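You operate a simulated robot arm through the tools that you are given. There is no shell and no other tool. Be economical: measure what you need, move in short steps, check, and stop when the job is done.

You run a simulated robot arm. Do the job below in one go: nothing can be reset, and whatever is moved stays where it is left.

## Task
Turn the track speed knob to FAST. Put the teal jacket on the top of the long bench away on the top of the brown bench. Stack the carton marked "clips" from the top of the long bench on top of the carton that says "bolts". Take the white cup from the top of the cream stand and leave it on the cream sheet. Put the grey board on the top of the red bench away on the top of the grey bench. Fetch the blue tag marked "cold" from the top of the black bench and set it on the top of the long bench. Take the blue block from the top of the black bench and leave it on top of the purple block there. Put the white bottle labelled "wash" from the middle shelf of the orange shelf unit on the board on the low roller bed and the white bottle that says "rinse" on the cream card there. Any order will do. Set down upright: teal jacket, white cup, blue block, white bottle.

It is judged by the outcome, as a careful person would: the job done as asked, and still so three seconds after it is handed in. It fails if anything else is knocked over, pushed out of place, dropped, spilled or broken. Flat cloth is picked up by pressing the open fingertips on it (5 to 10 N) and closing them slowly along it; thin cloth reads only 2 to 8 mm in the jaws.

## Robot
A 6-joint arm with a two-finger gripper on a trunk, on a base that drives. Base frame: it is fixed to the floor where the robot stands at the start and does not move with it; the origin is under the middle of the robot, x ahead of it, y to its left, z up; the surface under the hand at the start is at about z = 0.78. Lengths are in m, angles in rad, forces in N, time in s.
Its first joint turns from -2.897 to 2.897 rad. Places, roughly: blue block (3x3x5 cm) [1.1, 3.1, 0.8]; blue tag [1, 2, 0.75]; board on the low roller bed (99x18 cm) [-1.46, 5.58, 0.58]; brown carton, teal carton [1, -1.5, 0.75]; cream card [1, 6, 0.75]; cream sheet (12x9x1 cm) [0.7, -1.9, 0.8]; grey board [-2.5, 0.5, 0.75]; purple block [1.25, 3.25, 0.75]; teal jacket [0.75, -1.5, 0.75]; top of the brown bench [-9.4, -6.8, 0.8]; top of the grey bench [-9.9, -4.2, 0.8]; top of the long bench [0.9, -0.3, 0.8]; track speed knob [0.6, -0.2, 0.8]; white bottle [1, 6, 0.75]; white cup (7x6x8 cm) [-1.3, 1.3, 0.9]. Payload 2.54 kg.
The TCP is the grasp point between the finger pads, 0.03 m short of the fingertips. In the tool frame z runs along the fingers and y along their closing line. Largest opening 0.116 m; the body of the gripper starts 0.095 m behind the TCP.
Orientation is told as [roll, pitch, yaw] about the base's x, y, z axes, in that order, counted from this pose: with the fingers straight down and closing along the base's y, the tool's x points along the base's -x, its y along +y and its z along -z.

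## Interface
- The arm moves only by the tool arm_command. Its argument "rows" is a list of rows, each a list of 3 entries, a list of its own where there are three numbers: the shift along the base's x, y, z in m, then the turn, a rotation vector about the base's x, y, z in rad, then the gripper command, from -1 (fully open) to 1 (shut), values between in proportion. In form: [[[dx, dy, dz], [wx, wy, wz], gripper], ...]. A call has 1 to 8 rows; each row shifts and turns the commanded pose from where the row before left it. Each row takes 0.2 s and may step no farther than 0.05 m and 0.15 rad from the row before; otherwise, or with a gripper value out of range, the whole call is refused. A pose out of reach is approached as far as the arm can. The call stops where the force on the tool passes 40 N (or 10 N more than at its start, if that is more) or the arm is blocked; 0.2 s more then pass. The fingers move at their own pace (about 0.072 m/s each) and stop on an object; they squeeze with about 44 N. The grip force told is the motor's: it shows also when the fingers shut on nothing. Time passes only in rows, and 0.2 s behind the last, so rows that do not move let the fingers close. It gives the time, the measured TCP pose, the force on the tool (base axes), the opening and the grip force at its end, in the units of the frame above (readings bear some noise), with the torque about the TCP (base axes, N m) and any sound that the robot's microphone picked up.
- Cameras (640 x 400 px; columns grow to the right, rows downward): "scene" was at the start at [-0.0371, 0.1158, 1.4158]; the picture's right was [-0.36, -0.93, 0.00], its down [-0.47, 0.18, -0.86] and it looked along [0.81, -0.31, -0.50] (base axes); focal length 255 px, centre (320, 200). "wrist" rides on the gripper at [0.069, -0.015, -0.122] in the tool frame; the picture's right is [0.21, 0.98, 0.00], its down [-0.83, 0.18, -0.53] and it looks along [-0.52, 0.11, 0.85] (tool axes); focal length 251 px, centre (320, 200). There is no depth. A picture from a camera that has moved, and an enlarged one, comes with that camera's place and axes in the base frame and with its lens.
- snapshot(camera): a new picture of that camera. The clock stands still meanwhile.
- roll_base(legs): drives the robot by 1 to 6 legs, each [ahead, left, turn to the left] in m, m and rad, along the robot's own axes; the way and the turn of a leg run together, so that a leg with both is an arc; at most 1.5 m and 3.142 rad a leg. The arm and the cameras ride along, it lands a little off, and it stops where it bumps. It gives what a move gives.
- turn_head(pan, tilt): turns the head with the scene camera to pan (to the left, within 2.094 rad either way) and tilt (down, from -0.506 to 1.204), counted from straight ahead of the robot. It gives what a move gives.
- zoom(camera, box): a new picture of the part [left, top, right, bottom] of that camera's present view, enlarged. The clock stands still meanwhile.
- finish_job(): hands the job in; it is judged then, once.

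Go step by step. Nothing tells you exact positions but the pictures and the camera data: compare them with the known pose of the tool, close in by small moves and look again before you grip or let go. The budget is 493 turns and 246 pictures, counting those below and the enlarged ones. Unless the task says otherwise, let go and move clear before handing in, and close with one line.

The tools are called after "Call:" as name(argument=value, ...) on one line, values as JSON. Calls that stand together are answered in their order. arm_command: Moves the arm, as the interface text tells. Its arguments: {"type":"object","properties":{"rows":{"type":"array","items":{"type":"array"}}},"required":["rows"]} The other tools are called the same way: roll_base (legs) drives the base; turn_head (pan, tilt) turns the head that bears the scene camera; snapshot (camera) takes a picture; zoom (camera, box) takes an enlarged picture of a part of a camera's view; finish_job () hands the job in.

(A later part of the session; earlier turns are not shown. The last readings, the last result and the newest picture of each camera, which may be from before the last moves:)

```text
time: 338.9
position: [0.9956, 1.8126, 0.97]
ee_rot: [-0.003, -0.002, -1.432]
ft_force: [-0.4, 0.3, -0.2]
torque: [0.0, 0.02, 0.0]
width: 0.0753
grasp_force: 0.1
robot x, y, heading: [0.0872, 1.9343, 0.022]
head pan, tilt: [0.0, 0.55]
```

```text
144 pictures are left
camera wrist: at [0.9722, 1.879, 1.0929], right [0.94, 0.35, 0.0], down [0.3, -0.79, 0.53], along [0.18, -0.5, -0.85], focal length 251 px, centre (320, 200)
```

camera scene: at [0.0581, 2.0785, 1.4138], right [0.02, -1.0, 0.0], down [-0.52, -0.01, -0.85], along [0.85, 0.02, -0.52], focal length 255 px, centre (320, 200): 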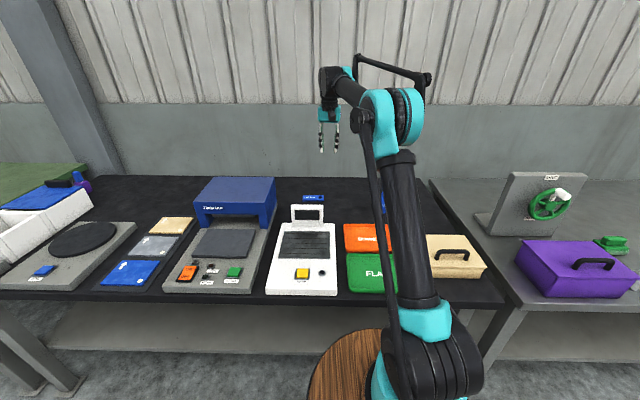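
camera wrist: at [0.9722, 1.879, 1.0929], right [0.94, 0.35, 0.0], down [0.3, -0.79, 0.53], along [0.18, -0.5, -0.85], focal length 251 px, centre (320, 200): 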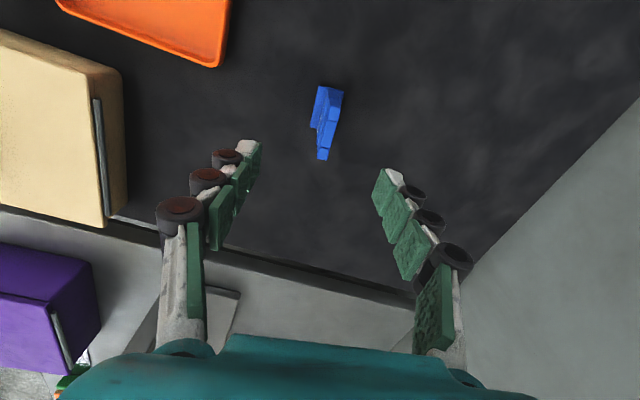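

Call:
zoom(camera="wrist", box=[260, 65, 388, 185])

```text
3.33 times, centred on (324, 125) of wrist
camera zoom: at [0.9722, 1.879, 1.0929], right [0.94, 0.35, 0.0], down [0.3, -0.79, 0.53], along [0.18, -0.5, -0.85], focal length 838 px, centre (307, 450)
```

zoom: 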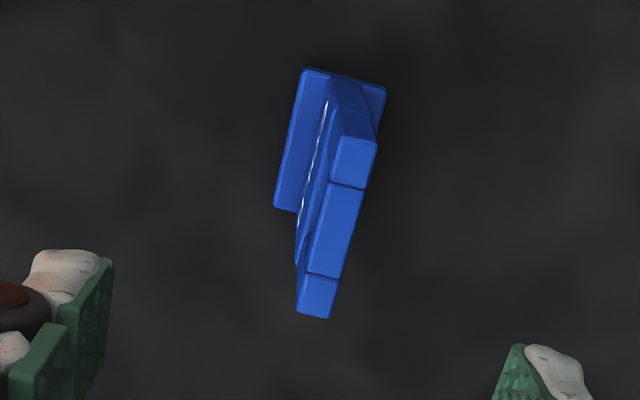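

Call:
arm_command(rows=[[[0.003, 0.002, -0.04], [0, 0, 0], -0.3], [[0.002, 0.001, -0.04], [0, 0, 0], -0.3], [[0, 0, -0.036], [0, 0, 0], -0.3], [[0, 0, 0], [0, 0, 0], -0.3]])

Call:
snapshot(camera="wrist")

```text
time: 339.9
position: [1.0018, 1.8147, 0.8544]
ee_rot: [-0.001, 0.0, -1.43]
ft_force: [-0.1, 0.6, -0.4]
torque: [0.03, 0.02, -0.01]
width: 0.0756
grasp_force: 0.1
robot x, y, heading: [0.0942, 1.9293, 0.023]
head pan, tilt: [0.0, 0.55]
```

```text
142 pictures are left
camera wrist: at [0.9792, 1.8811, 0.9771], right [0.94, 0.35, 0.0], down [0.3, -0.79, 0.53], along [0.18, -0.5, -0.85], focal length 251 px, centre (320, 200)
```

wrist: 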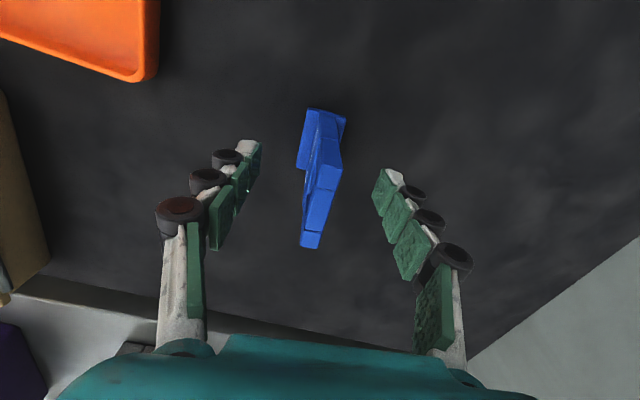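

Call:
arm_command(rows=[[[0, 0, 0], [0, 0, 0], 0.3], [[0, 0, 0], [0, 0, 0], 0.7], [[0, 0, 0], [0, 0, 0], 1], [[0, 0, 0], [0, 0, 0], 1], [[0, 0, 0], [0, 0, 0], 1], [[0, 0, 0.01], [0, 0, 0], 1], [[0, 0, 0.04], [0, 0, 0], 1], [[0, 0, 0.05], [0, 0, 0], 1]])

Call:
snapshot(camera="wrist")

```text
time: 341.8
position: [1.0022, 1.8165, 0.9571]
ee_rot: [-0.003, 0.002, -1.431]
ft_force: [-0.6, 0.2, -0.1]
torque: [0.0, 0.03, 0.03]
width: 0.0109
grasp_force: 37.7
robot x, y, heading: [0.0928, 1.9301, 0.026]
head pan, tilt: [0.0, 0.55]
```

```text
141 pictures are left
camera wrist: at [0.9785, 1.8824, 1.0801], right [0.94, 0.35, 0.0], down [0.3, -0.79, 0.53], along [0.18, -0.5, -0.85], focal length 251 px, centre (320, 200)
```

wrist: 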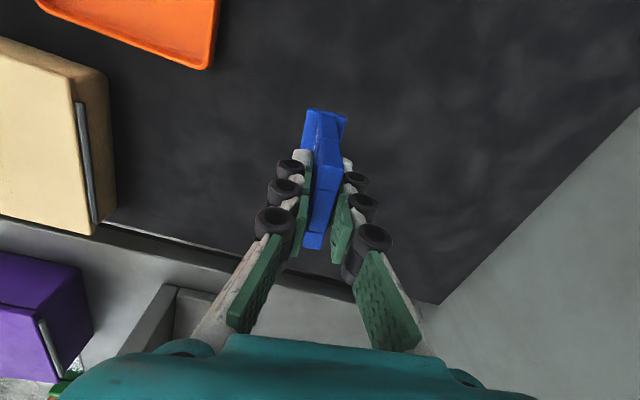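

The tag is held. I'll retract and carry it to the free spot on the long bench where CLIPS used to stand.

Call:
arm_command(rows=[[[-0.02, 0, 0.045], [0, 0, 0], 1], [[-0.02, 0, 0.045], [0, 0, 0], 1], [[-0.04, 0.005, 0.025], [0, 0, 0], 1], [[-0.045, 0.01, 0.015], [0, 0, 0], 1], [[-0.045, 0.01, 0.015], [0, 0, 0], 1], [[-0.045, 0.01, 0.015], [0, 0, 0], 1], [[-0.045, 0.01, 0.01], [0, 0, 0], 1], [[-0.045, 0.01, 0.01], [0, 0, 0], 1]])

Call:
arm_command(rows=[[[-0.045, 0.01, 0], [0, 0, 0], 1], [[-0.045, 0.01, 0], [0, 0, 0], 1], [[-0.045, 0.01, 0], [0, 0, 0], 1]])

Call:
roll_base(legs=[[-0.4, 0, -0.025], [0, -1.2, 0], [0, -1.2, 0], [0, -1.1, 0]])

Call:
turn_head(pan=0.1, tilt=0.45)

Call:
snapshot(camera="scene")

```text
time: 343.6
position: [0.701, 1.871, 1.1375]
ee_rot: [-0.002, 0.0, -1.431]
ft_force: [1.0, 0.3, -0.5]
torque: [0.02, 0.06, 0.0]
width: 0.0107
grasp_force: 37.9
robot x, y, heading: [0.0954, 1.9308, 0.025]
head pan, tilt: [0.0, 0.55]
```

```text
time: 344.4
position: [0.5632, 1.9031, 1.1377]
ee_rot: [-0.001, 0.0, -1.431]
ft_force: [0.6, -0.3, 0.2]
torque: [0.02, 0.03, 0.0]
width: 0.0107
grasp_force: 37.8
robot x, y, heading: [0.0952, 1.932, 0.025]
head pan, tilt: [0.0, 0.55]
```

```text
time: 363.5
position: [0.1315, -1.627, 1.1367]
ee_rot: [-0.002, 0.001, -1.475]
ft_force: [0.5, 0.2, -0.5]
torque: [0.03, 0.01, 0.02]
width: 0.0107
grasp_force: 37.9
robot x, y, heading: [-0.3341, -1.5757, -0.018]
head pan, tilt: [0.0, 0.55]
```

```text
time: 364.1
position: [0.1303, -1.6275, 1.1373]
ee_rot: [-0.002, 0.002, -1.475]
ft_force: [-0.4, 0.3, -0.1]
torque: [0.03, -0.01, 0.0]
width: 0.0106
grasp_force: 38.0
robot x, y, heading: [-0.3424, -1.5801, -0.02]
head pan, tilt: [0.099, 0.45]
```

```text
140 pictures are left
camera scene: at [-0.3644, -1.4216, 1.4228], right [0.08, -1.0, 0.0], down [-0.43, -0.03, -0.9], along [0.9, 0.07, -0.44], focal length 255 px, centre (320, 200)
```

scene: 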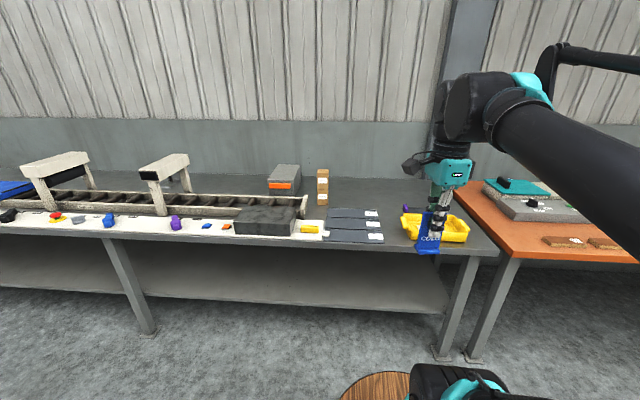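

Call:
roll_base(legs=[[0.38, 0, 0.02]])

Call:
arm_command(rows=[[[0.048, 0.0, -0.01], [0, 0, 0], 1], [[0.048, 0.0, -0.01], [0, 0, 0], 1], [[0.048, 0.0, -0.01], [0, 0, 0], 1], [[0.048, 0.0, -0.01], [0, 0, 0], 1], [[0.048, 0.0, -0.02], [0, 0, 0], 1], [[0.048, 0.0, -0.014], [0, 0, 0], 1], [[0.048, 0.0, -0.014], [0, 0, 0], 1], [[0.048, 0.0, -0.014], [0, 0, 0], 1]])

Call:
snapshot(camera="wrist")

Call:
zoom(camera="scene", box=[280, 130, 520, 280])

```text
time: 366.5
position: [0.5108, -1.6188, 1.1363]
ee_rot: [-0.002, -0.001, -1.45]
ft_force: [-0.8, -0.3, -1.0]
torque: [0.02, 0.02, 0.0]
width: 0.0108
grasp_force: 37.7
robot x, y, heading: [0.0423, -1.583, 0.005]
head pan, tilt: [0.099, 0.45]
```

```text
refused: row 5 steps farther than a row can; nothing moved
```

```text
139 pictures are left
camera wrist: at [0.4886, -1.5525, 1.2601], right [0.94, 0.33, 0.0], down [0.28, -0.8, 0.53], along [0.17, -0.5, -0.85], focal length 251 px, centre (320, 200)
```

wrist: 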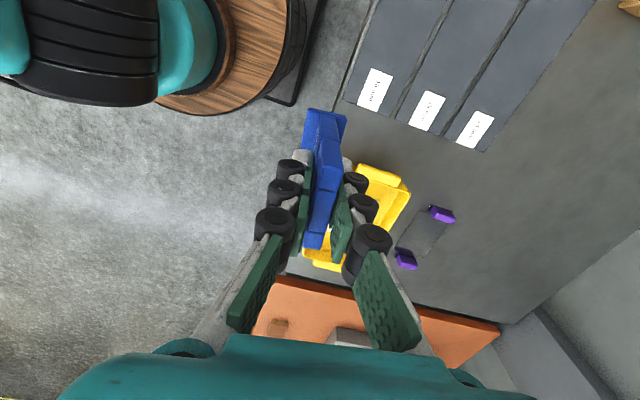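

```text
2.67 times, centred on (400, 205) of scene
camera zoom: at [0.0105, -1.4248, 1.4229], right [0.1, -0.99, 0.0], down [-0.43, -0.05, -0.9], along [0.9, 0.09, -0.44], focal length 681 px, centre (107, 187)
```

zoom: 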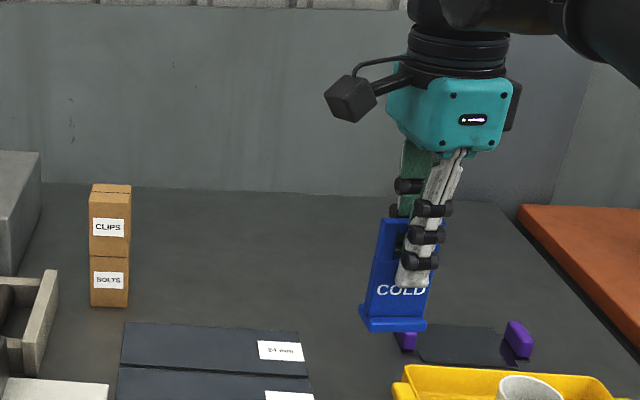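

Call:
arm_command(rows=[[[0.047, 0.0, -0.01], [0, 0, 0], 1], [[0.047, 0.0, -0.01], [0, 0, 0], 1], [[0.047, 0.0, -0.01], [0, 0, 0], 1], [[0.047, 0.0, -0.01], [0, 0, 0], 1], [[0.047, 0.005, -0.01], [0, 0, 0], 1], [[0.047, 0.005, -0.014], [0, 0, 0], 1], [[0.047, 0.005, -0.014], [0, 0, 0], 1], [[0.047, 0.005, -0.014], [0, 0, 0], 1]])

Call:
arm_command(rows=[[[0.03, 0.0, -0.03], [0, 0, 0], 1], [[0, 0.0, -0.05], [0, 0, 0], 1], [[0, 0, -0.04], [0, 0, 0], 1], [[0, 0.0, -0.03], [0, 0, 0], 1], [[0, 0, 0], [0, 0, 0], 1]])

Call:
zoom(camera="scene", box=[280, 130, 520, 280])

```text
time: 368.3
position: [0.8877, -1.5996, 1.0421]
ee_rot: [-0.001, 0.0, -1.45]
ft_force: [-0.9, 0.5, 0.1]
torque: [0.03, -0.08, 0.0]
width: 0.0107
grasp_force: 37.7
robot x, y, heading: [0.0422, -1.582, 0.001]
head pan, tilt: [0.099, 0.45]
```

```text
time: 369.5
position: [0.9169, -1.599, 0.8925]
ee_rot: [-0.002, -0.001, -1.452]
ft_force: [-0.3, -0.1, -0.4]
torque: [0.0, 0.04, 0.04]
width: 0.0106
grasp_force: 37.9
robot x, y, heading: [0.0366, -1.5801, 0.002]
head pan, tilt: [0.099, 0.45]
```

```text
2.67 times, centred on (400, 205) of scene
camera zoom: at [0.0106, -1.4248, 1.4229], right [0.1, -0.99, 0.0], down [-0.43, -0.05, -0.9], along [0.9, 0.09, -0.44], focal length 681 px, centre (107, 187)
```

zoom: 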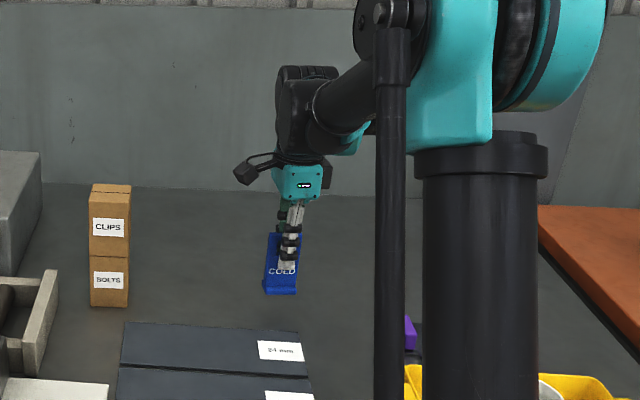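

Call:
arm_command(rows=[[[0, 0, -0.015], [0, 0, 0], 1], [[0, 0.0, -0.01], [0, 0, 0], 1], [[0, 0, -0.005], [0, 0, 0], 1], [[0, 0.0, -0.003], [0, 0, 0], 1], [[0, 0.0, -0.003], [0, 0, 0], 1], [[0, 0, 0], [0, 0, 0], 1]])

```text
time: 370.9
position: [0.9174, -1.5979, 0.858]
ee_rot: [-0.002, 0.001, -1.45]
ft_force: [0.4, 0.3, 0.2]
torque: [0.01, 0.01, 0.01]
width: 0.0107
grasp_force: 37.6
robot x, y, heading: [0.0423, -1.5828, 0.004]
head pan, tilt: [0.099, 0.45]
```

Call:
arm_command(rows=[[[0, 0, -0.002], [0, 0, 0], 1], [[0, 0.0, -0.002], [0, 0, 0], 1], [[0, 0, -0.002], [0, 0, 0], 1], [[0, 0, 0], [0, 0, 0], 1]])

```text
time: 371.9
position: [0.917, -1.6005, 0.8528]
ee_rot: [0.001, 0.0, -1.449]
ft_force: [3.8, 2.0, 28.3]
torque: [0.09, -0.14, 0.0]
width: 0.0106
grasp_force: 38.3
robot x, y, heading: [0.0405, -1.5788, 0.006]
head pan, tilt: [0.099, 0.45]
```

Contact. I'll release gently and rise.

Call:
arm_command(rows=[[[0, 0, 0.001], [0, 0, 0], 0.8], [[0, 0, 0], [0, 0, 0], 0.6], [[0, 0, 0], [0, 0, 0], 0.5], [[0, 0, 0.02], [0, 0, 0], 0.5], [[0, 0, 0.04], [0, 0, 0], 0.5], [[0, 0, 0.05], [0, 0, 0], 0.5], [[-0.02, 0, 0.04], [0, 0, 0], 0.5], [[-0.04, 0, 0.025], [0, 0, 0], 0.5]])

Call:
zoom(camera="scene", box=[280, 130, 520, 280])

```text
time: 373.7
position: [0.8585, -1.5952, 1.0291]
ee_rot: [-0.003, 0.0, -1.451]
ft_force: [0.8, 0.3, 0.3]
torque: [-0.02, 0.08, 0.02]
width: 0.029
grasp_force: 0.0
robot x, y, heading: [0.0456, -1.5826, 0.007]
head pan, tilt: [0.099, 0.45]
```

```text
2.67 times, centred on (400, 205) of scene
camera zoom: at [0.011, -1.4248, 1.4229], right [0.1, -0.99, 0.0], down [-0.43, -0.05, -0.9], along [0.9, 0.09, -0.44], focal length 681 px, centre (107, 187)
```

zoom: 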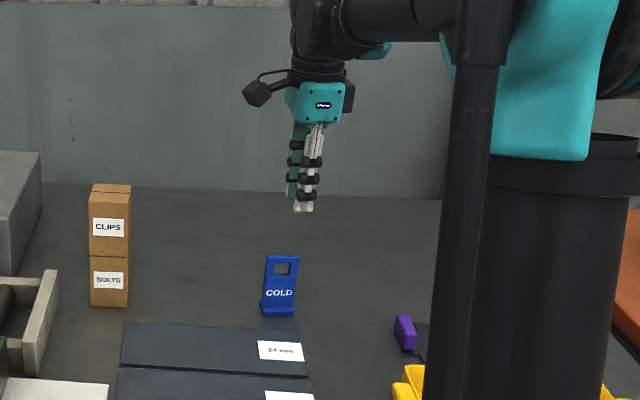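

The tag is standing on the long bench. Now the bottles; I'll retract and drive up to the orange shelf unit at y ≈ 6.

Call:
arm_command(rows=[[[-0.045, 0, 0.02], [0, 0, 0.14], -0.5], [[-0.045, 0, 0.02], [0, 0, 0.14], -0.5], [[-0.045, 0, 0.02], [0, 0, 0.14], -0.5], [[-0.045, 0, 0.02], [0, 0, 0.14], -0.5], [[-0.045, 0, 0.02], [0, 0, 0.14], -0.5], [[-0.045, 0, 0.02], [0, 0, 0.14], -0.5], [[-0.045, 0, 0], [0, 0, 0.14], -0.5], [[-0.045, 0, 0], [0, 0, 0.14], -0.5]])

Call:
roll_base(legs=[[-0.4, 0, 0], [0, 1.4, 0], [0, 1.4, 0], [0, 1.4, 0], [0, 1.4, 0], [0, 0.8, 0]])

Call:
turn_head(pan=0.3, tilt=0.4)

Call:
snapshot(camera="scene")

```text
time: 375.5
position: [0.4974, -1.6012, 1.1473]
ee_rot: [-0.001, 0.002, -0.328]
ft_force: [0.8, 0.1, 0.4]
torque: [0.01, -0.03, -0.01]
width: 0.0868
grasp_force: 0.0
robot x, y, heading: [0.0388, -1.5815, 0.007]
head pan, tilt: [0.099, 0.45]
```

```text
time: 407.9
position: [0.2821, 4.6963, 1.1476]
ee_rot: [-0.003, 0.0, -0.363]
ft_force: [0.3, -0.5, -0.6]
torque: [-0.01, 0.03, 0.0]
width: 0.0873
grasp_force: 0.1
robot x, y, heading: [-0.1729, 4.731, -0.028]
head pan, tilt: [0.099, 0.45]
```

```text
time: 408.7
position: [0.2836, 4.6972, 1.1467]
ee_rot: [-0.002, 0.0, -0.363]
ft_force: [0.1, 0.8, 0.1]
torque: [0.0, 0.04, 0.0]
width: 0.0869
grasp_force: 0.0
robot x, y, heading: [-0.172, 4.7301, -0.028]
head pan, tilt: [0.3, 0.4]
```

```text
135 pictures are left
camera scene: at [-0.1999, 4.9069, 1.4275], right [0.27, -0.96, 0.0], down [-0.37, -0.1, -0.92], along [0.89, 0.25, -0.39], focal length 255 px, centre (320, 200)
```

scene: 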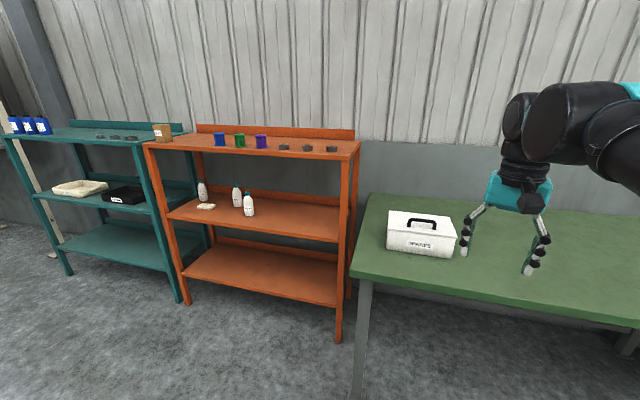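

Call:
roll_base(legs=[[0, 1.2, 0.028]])

Call:
turn_head(pan=0.1, tilt=0.4)

Call:
snapshot(camera="scene")

Call:
turn_head(pan=2.0, tilt=0.5)

Call:
snapshot(camera="scene")

```text
time: 414.7
position: [0.2989, 5.8977, 1.1469]
ee_rot: [-0.002, 0.0, -0.332]
ft_force: [-0.6, 0.0, -0.2]
torque: [0.01, -0.01, 0.04]
width: 0.087
grasp_force: 0.0
robot x, y, heading: [-0.156, 5.9199, -0.002]
head pan, tilt: [0.3, 0.4]
```

```text
time: 415.4
position: [0.2985, 5.8984, 1.1478]
ee_rot: [-0.001, 0.001, -0.334]
ft_force: [0.3, 0.3, 0.6]
torque: [-0.02, 0.0, 0.0]
width: 0.0869
grasp_force: 0.0
robot x, y, heading: [-0.1557, 5.9222, 0.004]
head pan, tilt: [0.099, 0.4]
```

```text
134 pictures are left
camera scene: at [-0.1862, 6.0767, 1.4275], right [0.1, -0.99, 0.0], down [-0.39, -0.04, -0.92], along [0.92, 0.09, -0.39], focal length 255 px, centre (320, 200)
```

scene: 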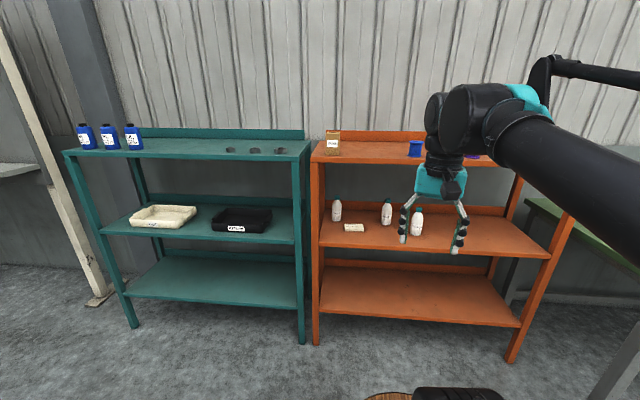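

```text
time: 417.3
position: [0.2994, 5.8976, 1.1472]
ee_rot: [-0.002, 0.001, -0.335]
ft_force: [0.3, 0.4, -0.8]
torque: [0.01, 0.04, 0.0]
width: 0.0868
grasp_force: 0.0
robot x, y, heading: [-0.1571, 5.9203, 0.003]
head pan, tilt: [2.0, 0.499]
```

```text
133 pictures are left
camera scene: at [-0.3163, 6.15, 1.4184], right [0.91, 0.42, 0.0], down [0.2, -0.43, -0.88], along [-0.37, 0.8, -0.48], focal length 255 px, centre (320, 200)
```

scene: 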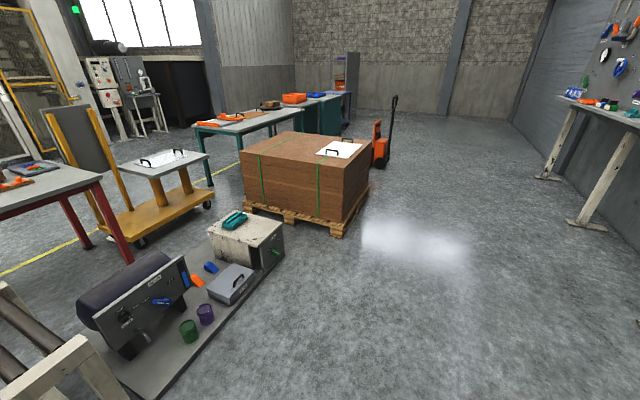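

Call:
turn_head(pan=0.1, tilt=0.4)

Call:
zoom(camera="scene", box=[310, 180, 470, 280])

Call:
snapshot(camera="wrist")

```text
time: 419.2
position: [0.2987, 5.8984, 1.147]
ee_rot: [-0.002, 0.0, -0.333]
ft_force: [-0.3, 0.1, 0.3]
torque: [0.02, 0.01, 0.0]
width: 0.087
grasp_force: 0.2
robot x, y, heading: [-0.1565, 5.917, 0.004]
head pan, tilt: [0.099, 0.4]
```

```text
4.00 times, centred on (390, 230) of scene
camera zoom: at [-0.1862, 6.0767, 1.4275], right [0.1, -0.99, 0.0], down [-0.39, -0.04, -0.92], along [0.92, 0.09, -0.39], focal length 1021 px, centre (40, 80)
```

zoom: 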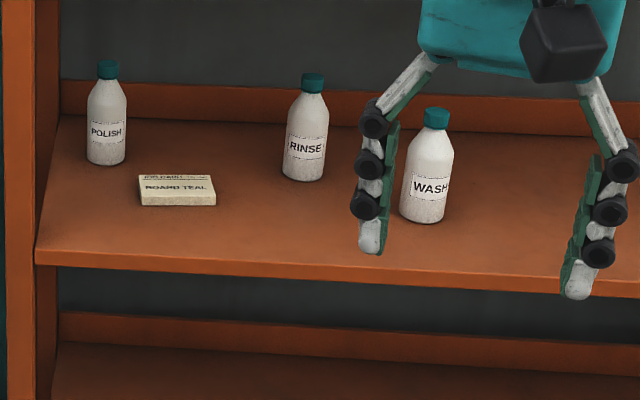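

```text
131 pictures are left
camera wrist: at [0.2291, 5.9061, 1.2698], right [0.12, 0.99, 0.0], down [0.84, -0.1, 0.53], along [0.53, -0.06, -0.85], focal length 251 px, centre (320, 200)
```

wrist: 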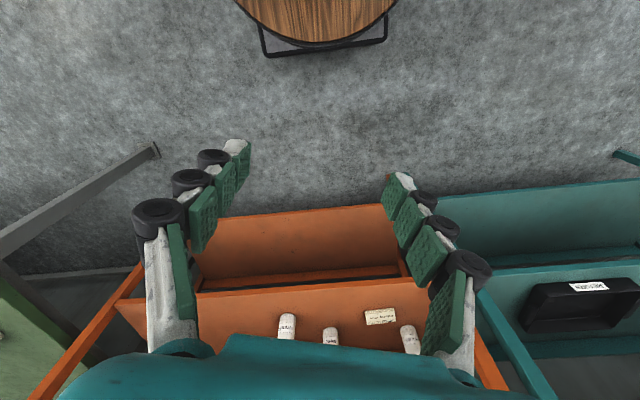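

Call:
zoom(camera="scene", box=[338, 212, 370, 236])

Call:
zoom(camera="wrist", box=[250, 290, 442, 370])

```text
16.00 times, centred on (354, 224) of scene
camera zoom: at [-0.1862, 6.0767, 1.4275], right [0.1, -0.99, 0.0], down [-0.39, -0.04, -0.92], along [0.92, 0.09, -0.39], focal length 4084 px, centre (-224, -184)
```

zoom: 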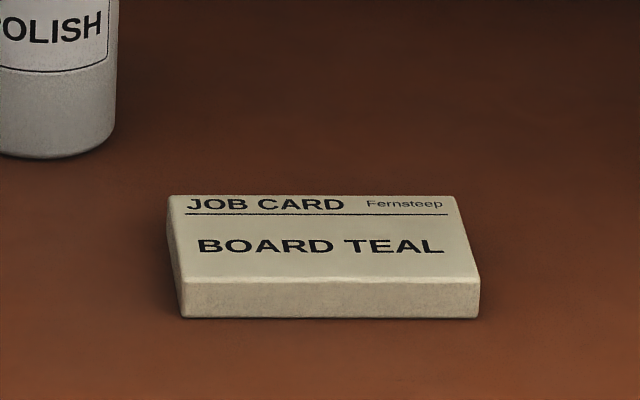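

```text
3.33 times, centred on (346, 330) of wrist
camera zoom: at [0.2291, 5.9061, 1.2698], right [0.12, 0.99, 0.0], down [0.84, -0.1, 0.53], along [0.53, -0.06, -0.85], focal length 838 px, centre (233, -233)
```

zoom: 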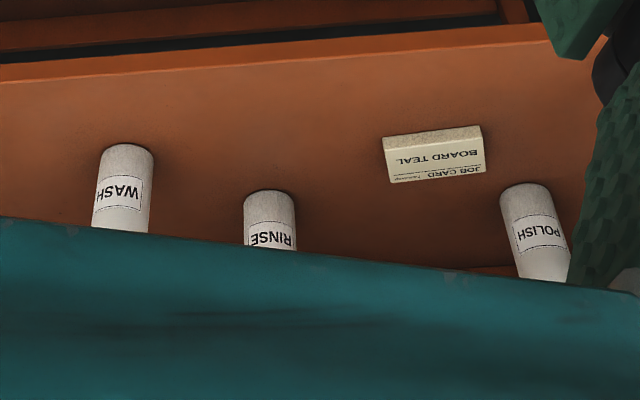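

The middle shelf holds POLISH, RINSE and WASH, plus the cream job card ("BOARD TEAL"). I can't come straight down under the top shelf, so I'll tilt the tool forward about 60°. First I'll drive closer.

Call:
roll_base(legs=[[0.2, -0.12, 0]])

Call:
arm_command(rows=[[[0, 0, 0], [0, 0, 0.11], -0.5], [[0, 0, 0], [0, 0, 0.11], -0.5], [[0, 0, 0], [0, 0, 0.114], -0.5], [[0, 0, -0.02], [0, -0.13, 0], -0.5], [[0, 0, -0.02], [0, -0.13, 0], -0.5], [[0, 0, -0.02], [0, -0.13, 0], -0.5], [[0, 0, -0.02], [0, -0.13, 0], -0.5], [[0, 0, -0.02], [0, -0.13, 0], -0.5]])

Call:
arm_command(rows=[[[0, 0, -0.02], [0, -0.13, 0], -0.5], [[0, 0, -0.02], [0, -0.13, 0], -0.5], [[0, 0, -0.02], [0, -0.13, 0], -0.5], [[0, 0, 0], [0, 0, 0], -0.5]])

Call:
snapshot(camera="wrist")

Call:
snapshot(camera="scene")

```text
time: 420.9
position: [0.5042, 5.774, 1.1468]
ee_rot: [-0.003, -0.001, -0.34]
ft_force: [0.2, 0.3, -0.4]
torque: [-0.02, -0.01, 0.01]
width: 0.0871
grasp_force: 0.1
robot x, y, heading: [0.0492, 5.8014, -0.003]
head pan, tilt: [0.099, 0.4]
```

```text
time: 422.8
position: [0.5476, 5.7831, 1.05]
ee_rot: [0.003, -0.65, -0.009]
ft_force: [-0.4, -0.1, 0.1]
torque: [0.01, -0.01, -0.01]
width: 0.0871
grasp_force: 0.0
out of reach, approached as far as the arm can: row 7, 8
robot x, y, heading: [0.0512, 5.8019, -0.009]
head pan, tilt: [0.099, 0.4]
```

```text
time: 423.8
position: [0.5954, 5.7956, 0.9894]
ee_rot: [0.009, -1.04, -0.012]
ft_force: [0.3, -0.5, -0.1]
torque: [0.0, 0.02, -0.01]
width: 0.0869
grasp_force: 0.1
out of reach, approached as far as the arm can: row 1, 2, 3
robot x, y, heading: [0.0516, 5.8014, -0.004]
head pan, tilt: [0.099, 0.4]
```

```text
128 pictures are left
camera wrist: at [0.4547, 5.7808, 0.9924], right [-0.1, 0.98, -0.18], down [-0.04, 0.18, 0.98], along [0.99, 0.11, 0.02], focal length 251 px, centre (320, 200)
```

wrist: 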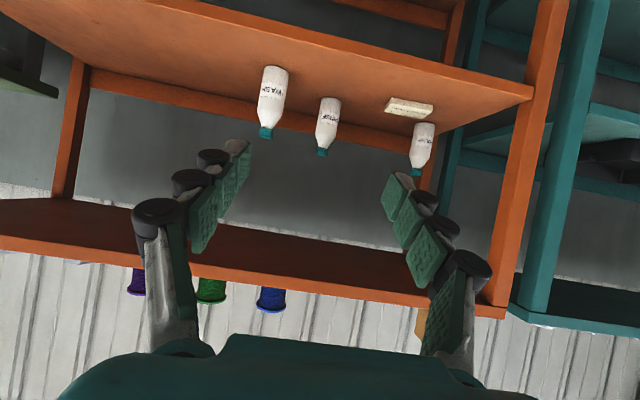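

```text
127 pictures are left
camera scene: at [0.0201, 5.9565, 1.4275], right [0.09, -1.0, 0.0], down [-0.39, -0.04, -0.92], along [0.92, 0.09, -0.39], focal length 255 px, centre (320, 200)
```

scene: 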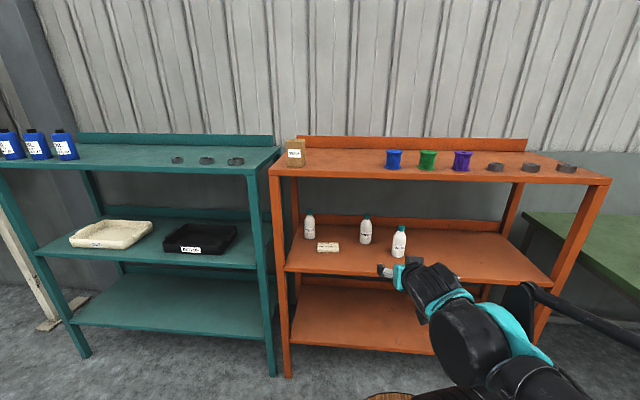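

The tilted tool works, and I can see all three bottles from it. WASH stands at about (0.97, 5.709), shoulder near z = 0.84. I'll line up in front of it.

Call:
arm_command(rows=[[[0.02, -0.02, -0.035], [0, 0, 0], -0.6], [[0.02, -0.02, -0.035], [0, 0, 0], -0.6], [[0.02, -0.02, -0.03], [0, 0, 0], -0.6], [[0.02, -0.02, -0.03], [0, 0, 0], -0.6], [[0.02, -0.005, -0.028], [0, 0, 0], -0.6], [[0.02, 0, 0], [0, 0, 0], -0.6], [[0, 0, 0], [0, 0, 0], -0.6]])

Call:
snapshot(camera="wrist")

Call:
snapshot(camera="scene")

```text
time: 425.4
position: [0.7165, 5.71, 0.8741]
ee_rot: [0.008, -1.041, -0.012]
ft_force: [-0.4, -0.7, -0.9]
torque: [-0.03, -0.01, 0.0]
width: 0.0928
grasp_force: 0.1
out of reach, approached as far as the arm can: row 4, 5
robot x, y, heading: [0.0466, 5.7973, -0.006]
head pan, tilt: [0.099, 0.4]
```

```text
126 pictures are left
camera wrist: at [0.5766, 5.6939, 0.8768], right [-0.1, 0.98, -0.18], down [-0.04, 0.18, 0.98], along [0.99, 0.11, 0.02], focal length 251 px, centre (320, 200)
```

wrist: 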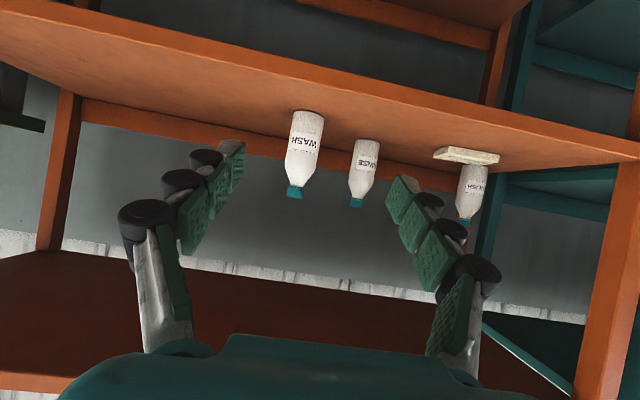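

```text
125 pictures are left
camera scene: at [0.0201, 5.9565, 1.4275], right [0.09, -1.0, 0.0], down [-0.39, -0.04, -0.92], along [0.92, 0.09, -0.39], focal length 255 px, centre (320, 200)
```

scene: 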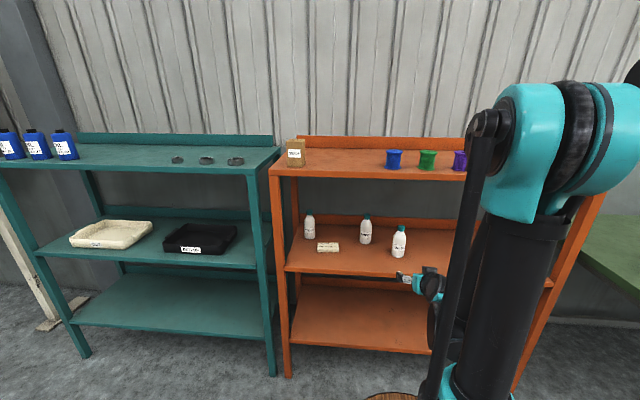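

Using three views, the shelf is at z ≈ 0.745 and WASH is at about (1.03, 5.695), with body up to z ≈ 0.845. I'll move forward and down a bit.

Call:
arm_command(rows=[[[0.04, -0.003, -0.01], [0, 0, 0], -0.6], [[0.04, -0.003, -0.01], [0, 0, 0], -0.6], [[0.04, -0.003, -0.012], [0, 0, 0], -0.6], [[0.04, -0.003, -0.012], [0, 0, 0], -0.6], [[0, 0, 0], [0, 0, 0], -0.6]])

Call:
snapshot(camera="wrist")

Call:
zoom(camera="scene", box=[290, 200, 490, 325])

```text
time: 426.6
position: [0.8759, 5.6956, 0.8326]
ee_rot: [0.008, -1.04, -0.014]
ft_force: [1.5, 0.2, -0.1]
torque: [0.0, 0.0, 0.0]
width: 0.0927
grasp_force: 0.2
robot x, y, heading: [0.0464, 5.7992, -0.007]
head pan, tilt: [0.099, 0.4]
```

```text
124 pictures are left
camera wrist: at [0.7371, 5.6801, 0.8356], right [-0.1, 0.98, -0.18], down [-0.04, 0.18, 0.98], along [0.99, 0.11, 0.02], focal length 251 px, centre (320, 200)
```

wrist: 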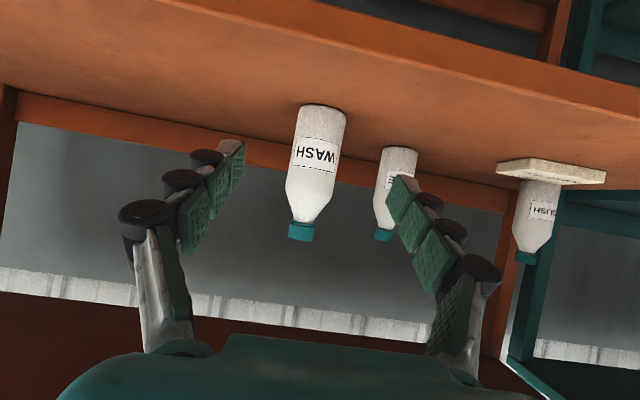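

```text
3.20 times, centred on (390, 262) of scene
camera zoom: at [0.0201, 5.9565, 1.4275], right [0.09, -1.0, 0.0], down [-0.39, -0.04, -0.92], along [0.92, 0.09, -0.39], focal length 817 px, centre (96, 0)
```

zoom: 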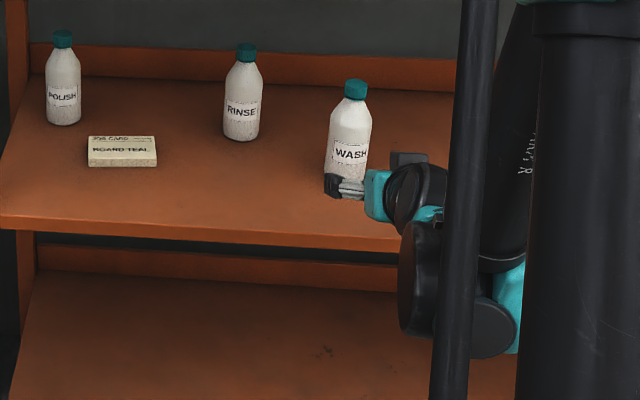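

Call:
arm_command(rows=[[[0.035, 0.002, -0.006], [0, 0, 0], -0.6], [[0.035, 0.002, -0.006], [0, 0, 0], -0.6], [[0.035, 0, -0.006], [0, 0, 0], -0.6], [[0, 0, 0], [0, 0, 0], -0.6]])

Call:
snapshot(camera="wrist")

Call:
zoom(camera="scene", box=[290, 200, 490, 325])

```text
time: 427.6
position: [0.983, 5.7016, 0.8133]
ee_rot: [0.009, -1.041, -0.013]
ft_force: [0.1, -0.2, 0.5]
torque: [-0.02, 0.03, 0.0]
width: 0.0927
grasp_force: 0.2
robot x, y, heading: [0.0471, 5.8024, -0.01]
head pan, tilt: [0.099, 0.4]
```

```text
122 pictures are left
camera wrist: at [0.8433, 5.6868, 0.8171], right [-0.1, 0.98, -0.18], down [-0.04, 0.18, 0.98], along [0.99, 0.11, 0.02], focal length 251 px, centre (320, 200)
```

wrist: 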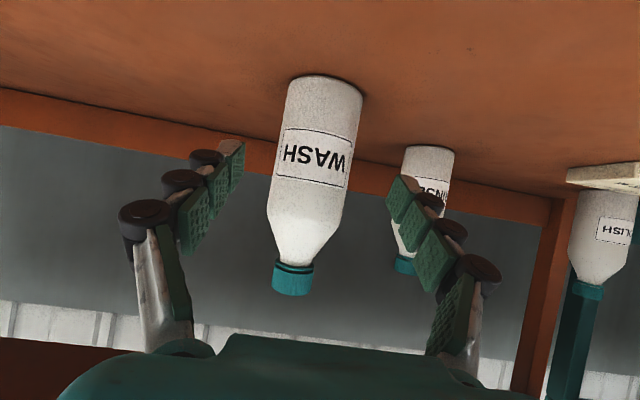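

```text
3.20 times, centred on (390, 262) of scene
camera zoom: at [0.0202, 5.9565, 1.4275], right [0.09, -1.0, 0.0], down [-0.39, -0.04, -0.92], along [0.92, 0.09, -0.39], focal length 817 px, centre (96, 0)
```

zoom: 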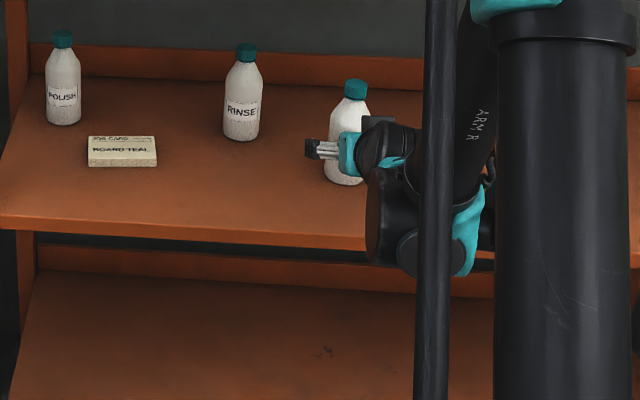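

WASH is centred between the fingers, axis at x ≈ 1.05. I'll advance the last 6 cm and close.

Call:
arm_command(rows=[[[0.035, 0, -0.004], [0, 0, 0], -0.6], [[0.028, 0, -0.004], [0, 0, 0], -0.6], [[0, 0, 0], [0, 0, 0], -0.6]])

Call:
snapshot(camera="wrist")

```text
time: 428.4
position: [1.0468, 5.7009, 0.8086]
ee_rot: [0.009, -1.041, -0.013]
ft_force: [-0.4, 0.4, 0.0]
torque: [0.02, 0.0, -0.01]
width: 0.093
grasp_force: 0.2
robot x, y, heading: [0.0472, 5.7998, -0.008]
head pan, tilt: [0.099, 0.4]
```

```text
120 pictures are left
camera wrist: at [0.9067, 5.6871, 0.8108], right [-0.1, 0.98, -0.18], down [-0.04, 0.18, 0.98], along [0.99, 0.11, 0.02], focal length 251 px, centre (320, 200)
```

wrist: 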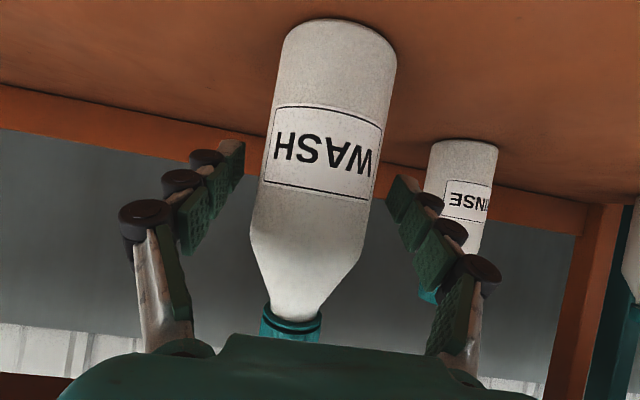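

Call:
arm_command(rows=[[[0, 0, 0], [0, 0, 0], -0.2], [[0, 0, 0], [0, 0, 0], 0.2], [[0, 0, 0], [0, 0, 0], 0.4], [[0, 0, 0], [0, 0, 0], 0.4], [[0, 0, 0.01], [0, 0, 0], 0.4], [[0, 0, 0.02], [0, 0, 0], 0.4], [[0, 0, 0.02], [0, 0, 0], 0.4]])

Call:
zoom(camera="scene", box=[290, 200, 490, 325])

```text
time: 429.9
position: [1.0477, 5.7026, 0.8561]
ee_rot: [0.008, -1.041, -0.01]
ft_force: [0.3, -1.1, -3.5]
torque: [-0.02, -0.04, -0.02]
width: 0.0521
grasp_force: 44.2
robot x, y, heading: [0.0478, 5.7988, -0.003]
head pan, tilt: [0.099, 0.4]
```

```text
3.20 times, centred on (390, 262) of scene
camera zoom: at [0.0204, 5.9565, 1.4275], right [0.09, -1.0, 0.0], down [-0.39, -0.04, -0.92], along [0.92, 0.09, -0.39], focal length 817 px, centre (96, 0)
```

zoom: 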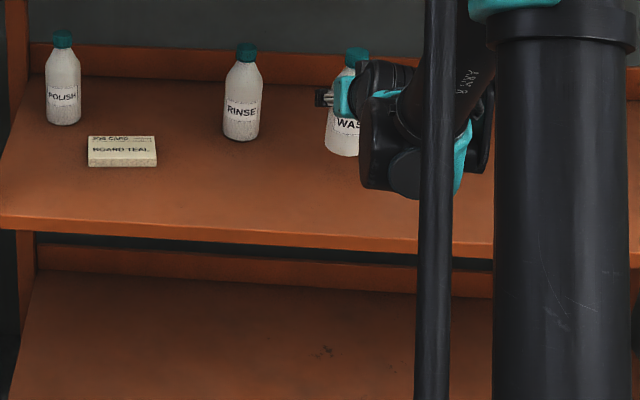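

WASH is lifted. I'll back it out of the shelf.

Call:
arm_command(rows=[[[-0.045, 0, 0], [0, 0, 0], 0.4], [[-0.045, 0, 0], [0, 0, 0], 0.4], [[-0.045, 0, 0], [0, 0, 0], 0.4], [[-0.045, 0, 0], [0, 0, 0], 0.4], [[-0.045, 0, 0.01], [0, 0, 0], 0.4], [[-0.045, 0, 0.015], [0, 0, 0], 0.4], [[-0.045, 0, 0.015], [0, 0, 0], 0.4]])

Call:
roll_base(legs=[[-0.45, 0, 0]])

Call:
turn_head(pan=2.09, tilt=0.6)

Call:
snapshot(camera="scene")

```text
time: 431.6
position: [0.7301, 5.7021, 0.8931]
ee_rot: [0.006, -1.041, -0.011]
ft_force: [0.8, 0.5, -3.2]
torque: [0.01, -0.01, 0.05]
width: 0.0523
grasp_force: 43.9
robot x, y, heading: [0.0485, 5.7994, -0.0]
head pan, tilt: [0.099, 0.4]
```

```text
time: 434.3
position: [0.2799, 5.7076, 0.8935]
ee_rot: [0.009, -1.041, -0.003]
ft_force: [0.0, 0.4, -2.3]
torque: [0.01, -0.02, -0.04]
width: 0.0523
grasp_force: 43.9
robot x, y, heading: [-0.4007, 5.7979, 0.003]
head pan, tilt: [0.099, 0.4]
```

```text
time: 436.2
position: [0.2794, 5.7077, 0.8948]
ee_rot: [0.009, -1.041, -0.003]
ft_force: [0.7, 0.1, -2.1]
torque: [-0.03, -0.08, 0.01]
width: 0.0524
grasp_force: 44.2
robot x, y, heading: [-0.4053, 5.799, -0.003]
head pan, tilt: [2.089, 0.6]
```

```text
118 pictures are left
camera scene: at [-0.5686, 6.0237, 1.4093], right [0.87, 0.5, 0.0], down [0.28, -0.49, -0.83], along [-0.41, 0.72, -0.56], focal length 255 px, centre (320, 200)
```

scene: 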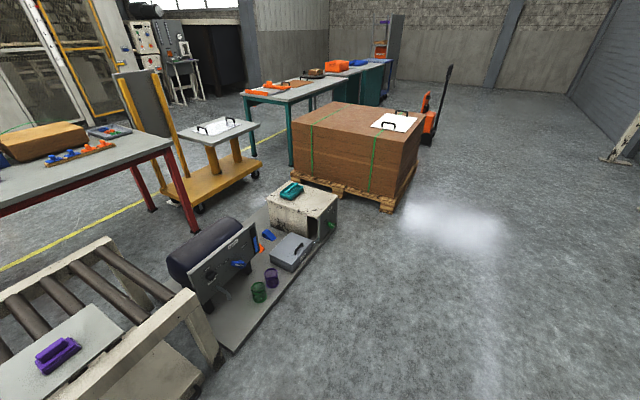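

The low roller bed lies along y at x ≈ -1.2 to -1.7. I'll turn around to face it.

Call:
roll_base(legs=[[0, 0, 3.14]])

Call:
turn_head(pan=0.1, tilt=0.65)

Call:
snapshot(camera="scene")

```text
time: 443.9
position: [-1.0844, 5.8978, 0.8946]
ee_rot: [0.01, -1.04, 3.126]
ft_force: [0.5, 0.6, -1.7]
torque: [-0.02, 0.04, -0.02]
width: 0.0526
grasp_force: 43.9
robot x, y, heading: [-0.402, 5.8023, 3.132]
head pan, tilt: [2.089, 0.6]
```

```text
time: 445.9
position: [-1.0841, 5.8974, 0.8937]
ee_rot: [0.008, -1.038, 3.126]
ft_force: [-0.3, 0.7, -2.8]
torque: [0.0, 0.02, 0.04]
width: 0.0526
grasp_force: 44.2
robot x, y, heading: [-0.4015, 5.8025, 3.133]
head pan, tilt: [0.099, 0.649]
```

```text
117 pictures are left
camera scene: at [-0.372, 5.6385, 1.405], right [-0.09, 1.0, 0.0], down [0.6, 0.06, -0.8], along [-0.79, -0.07, -0.6], focal length 255 px, centre (320, 200)
```

scene: 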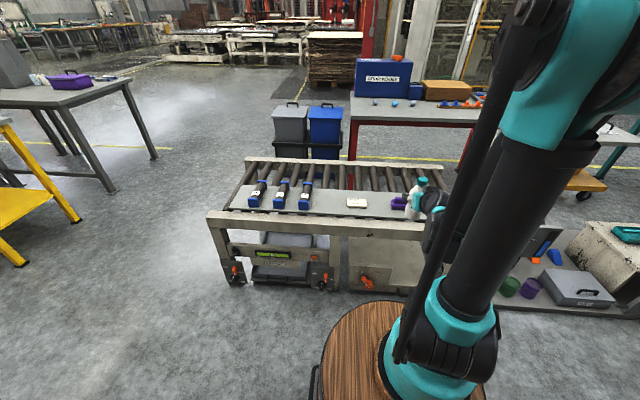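

Call:
zoom(camera="scene", box=[200, 150, 460, 300])

Call:
zoom(camera="scene", box=[320, 180, 420, 230])

```text
2.46 times, centred on (330, 225) of scene
camera zoom: at [-0.372, 5.6385, 1.405], right [-0.09, 1.0, 0.0], down [0.6, 0.06, -0.8], along [-0.79, -0.07, -0.6], focal length 628 px, centre (295, 138)
```

zoom: 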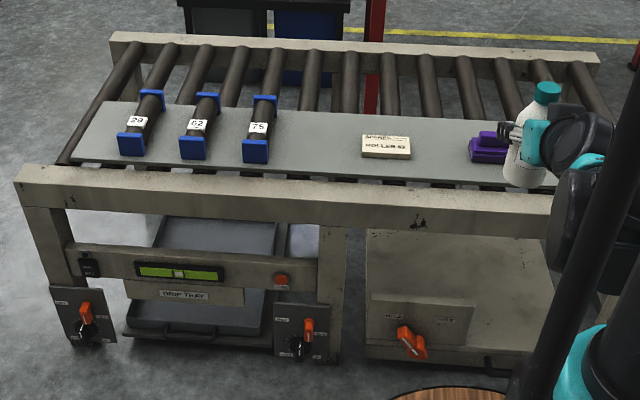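

```text
6.40 times, centred on (370, 205) of scene
camera zoom: at [-0.372, 5.6385, 1.405], right [-0.09, 1.0, 0.0], down [0.6, 0.06, -0.8], along [-0.79, -0.07, -0.6], focal length 1633 px, centre (0, 168)
```

zoom: 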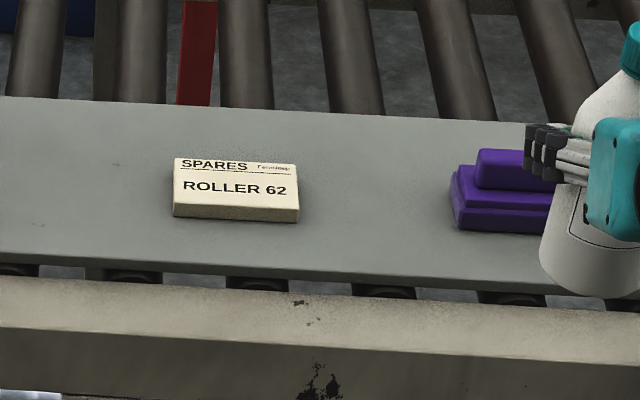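

The board lies on the rollers with free space between roller 75 and the spares card, about (-1.455, 5.60). The cream card given at [1, 6, 0.75] is the one on the orange shelf, so RINSE will go there. Moving into place for WASH.

Call:
roll_base(legs=[[0.12, 0.25, 0.01]])

Call:
turn_head(pan=-0.1, tilt=0.7)

Call:
snapshot(camera="scene")

```text
time: 447.8
position: [-1.2046, 5.6514, 0.8912]
ee_rot: [0.009, -1.041, 3.126]
ft_force: [0.8, 0.2, -2.3]
torque: [0.01, 0.04, -0.02]
width: 0.0525
grasp_force: 44.0
robot x, y, heading: [-0.5278, 5.5493, 3.132]
head pan, tilt: [0.099, 0.649]
```

```text
time: 448.5
position: [-1.2058, 5.653, 0.8929]
ee_rot: [0.009, -1.039, 3.126]
ft_force: [0.3, 0.4, -2.4]
torque: [0.0, 0.03, -0.01]
width: 0.0525
grasp_force: 44.2
robot x, y, heading: [-0.5227, 5.555, 3.125]
head pan, tilt: [-0.099, 0.7]
```

```text
114 pictures are left
camera scene: at [-0.4911, 5.4092, 1.4007], right [0.11, 0.99, 0.0], down [0.64, -0.07, -0.77], along [-0.76, 0.08, -0.64], focal length 255 px, centre (320, 200)
```

scene: 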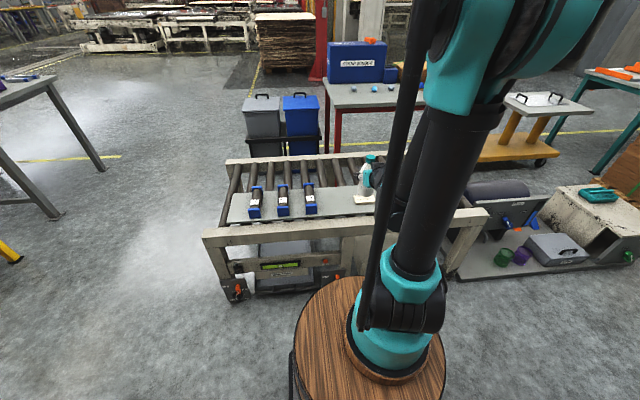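

Call:
zoom(camera="scene", box=[220, 140, 412, 260])

Call:
snapshot(camera="wrist")

```text
3.33 times, centred on (316, 200) of scene
camera zoom: at [-0.4911, 5.4092, 1.4007], right [0.11, 0.99, 0.0], down [0.64, -0.07, -0.77], along [-0.76, 0.08, -0.64], focal length 851 px, centre (333, 200)
```

zoom: 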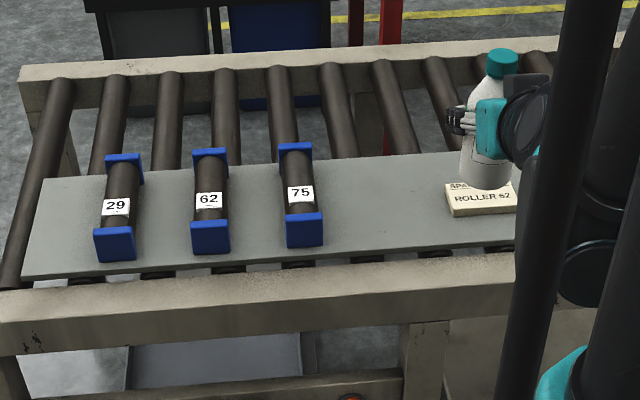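

```text
112 pictures are left
camera wrist: at [-1.0646, 5.6659, 0.8967], right [0.1, -0.98, -0.18], down [0.04, -0.18, 0.98], along [-0.99, -0.11, 0.02], focal length 251 px, centre (320, 200)
```

wrist: 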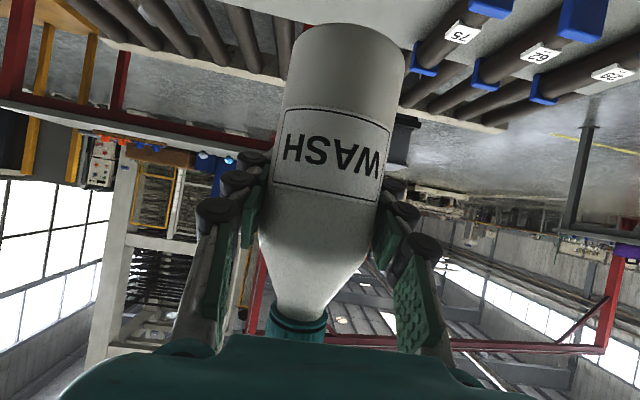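

Call:
arm_command(rows=[[[-0.04, -0.012, -0.02], [0, 0, 0], 0.4], [[-0.04, -0.012, -0.02], [0, 0, 0], 0.4], [[-0.04, -0.012, -0.02], [0, 0, 0], 0.4], [[-0.04, -0.012, -0.02], [0, 0, 0], 0.4], [[-0.04, -0.012, -0.02], [0, 0, 0], 0.4], [[-0.044, -0.011, -0.02], [0, 0, 0], 0.4], [[0, 0, 0], [0, 0, 0], 0.4]])

Call:
zoom(camera="scene", box=[220, 140, 412, 260])

```text
time: 450.1
position: [-1.4482, 5.5839, 0.7745]
ee_rot: [0.008, -1.039, 3.125]
ft_force: [-0.6, 1.0, -2.5]
torque: [-0.02, 0.04, 0.0]
width: 0.0524
grasp_force: 44.1
robot x, y, heading: [-0.5227, 5.5563, 3.131]
head pan, tilt: [-0.099, 0.7]
```

```text
3.33 times, centred on (316, 200) of scene
camera zoom: at [-0.4911, 5.4092, 1.4007], right [0.11, 0.99, 0.0], down [0.64, -0.07, -0.76], along [-0.76, 0.08, -0.64], focal length 851 px, centre (333, 200)
```

zoom: 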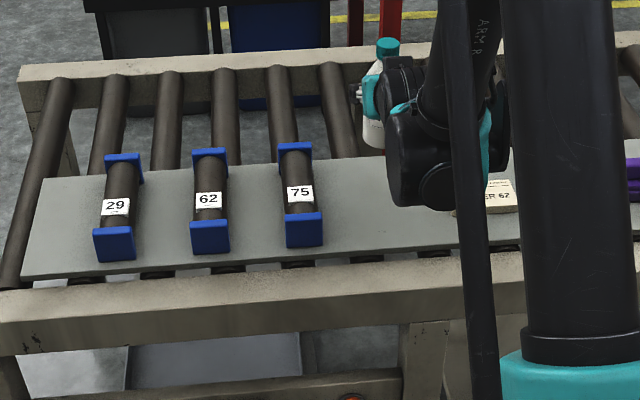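

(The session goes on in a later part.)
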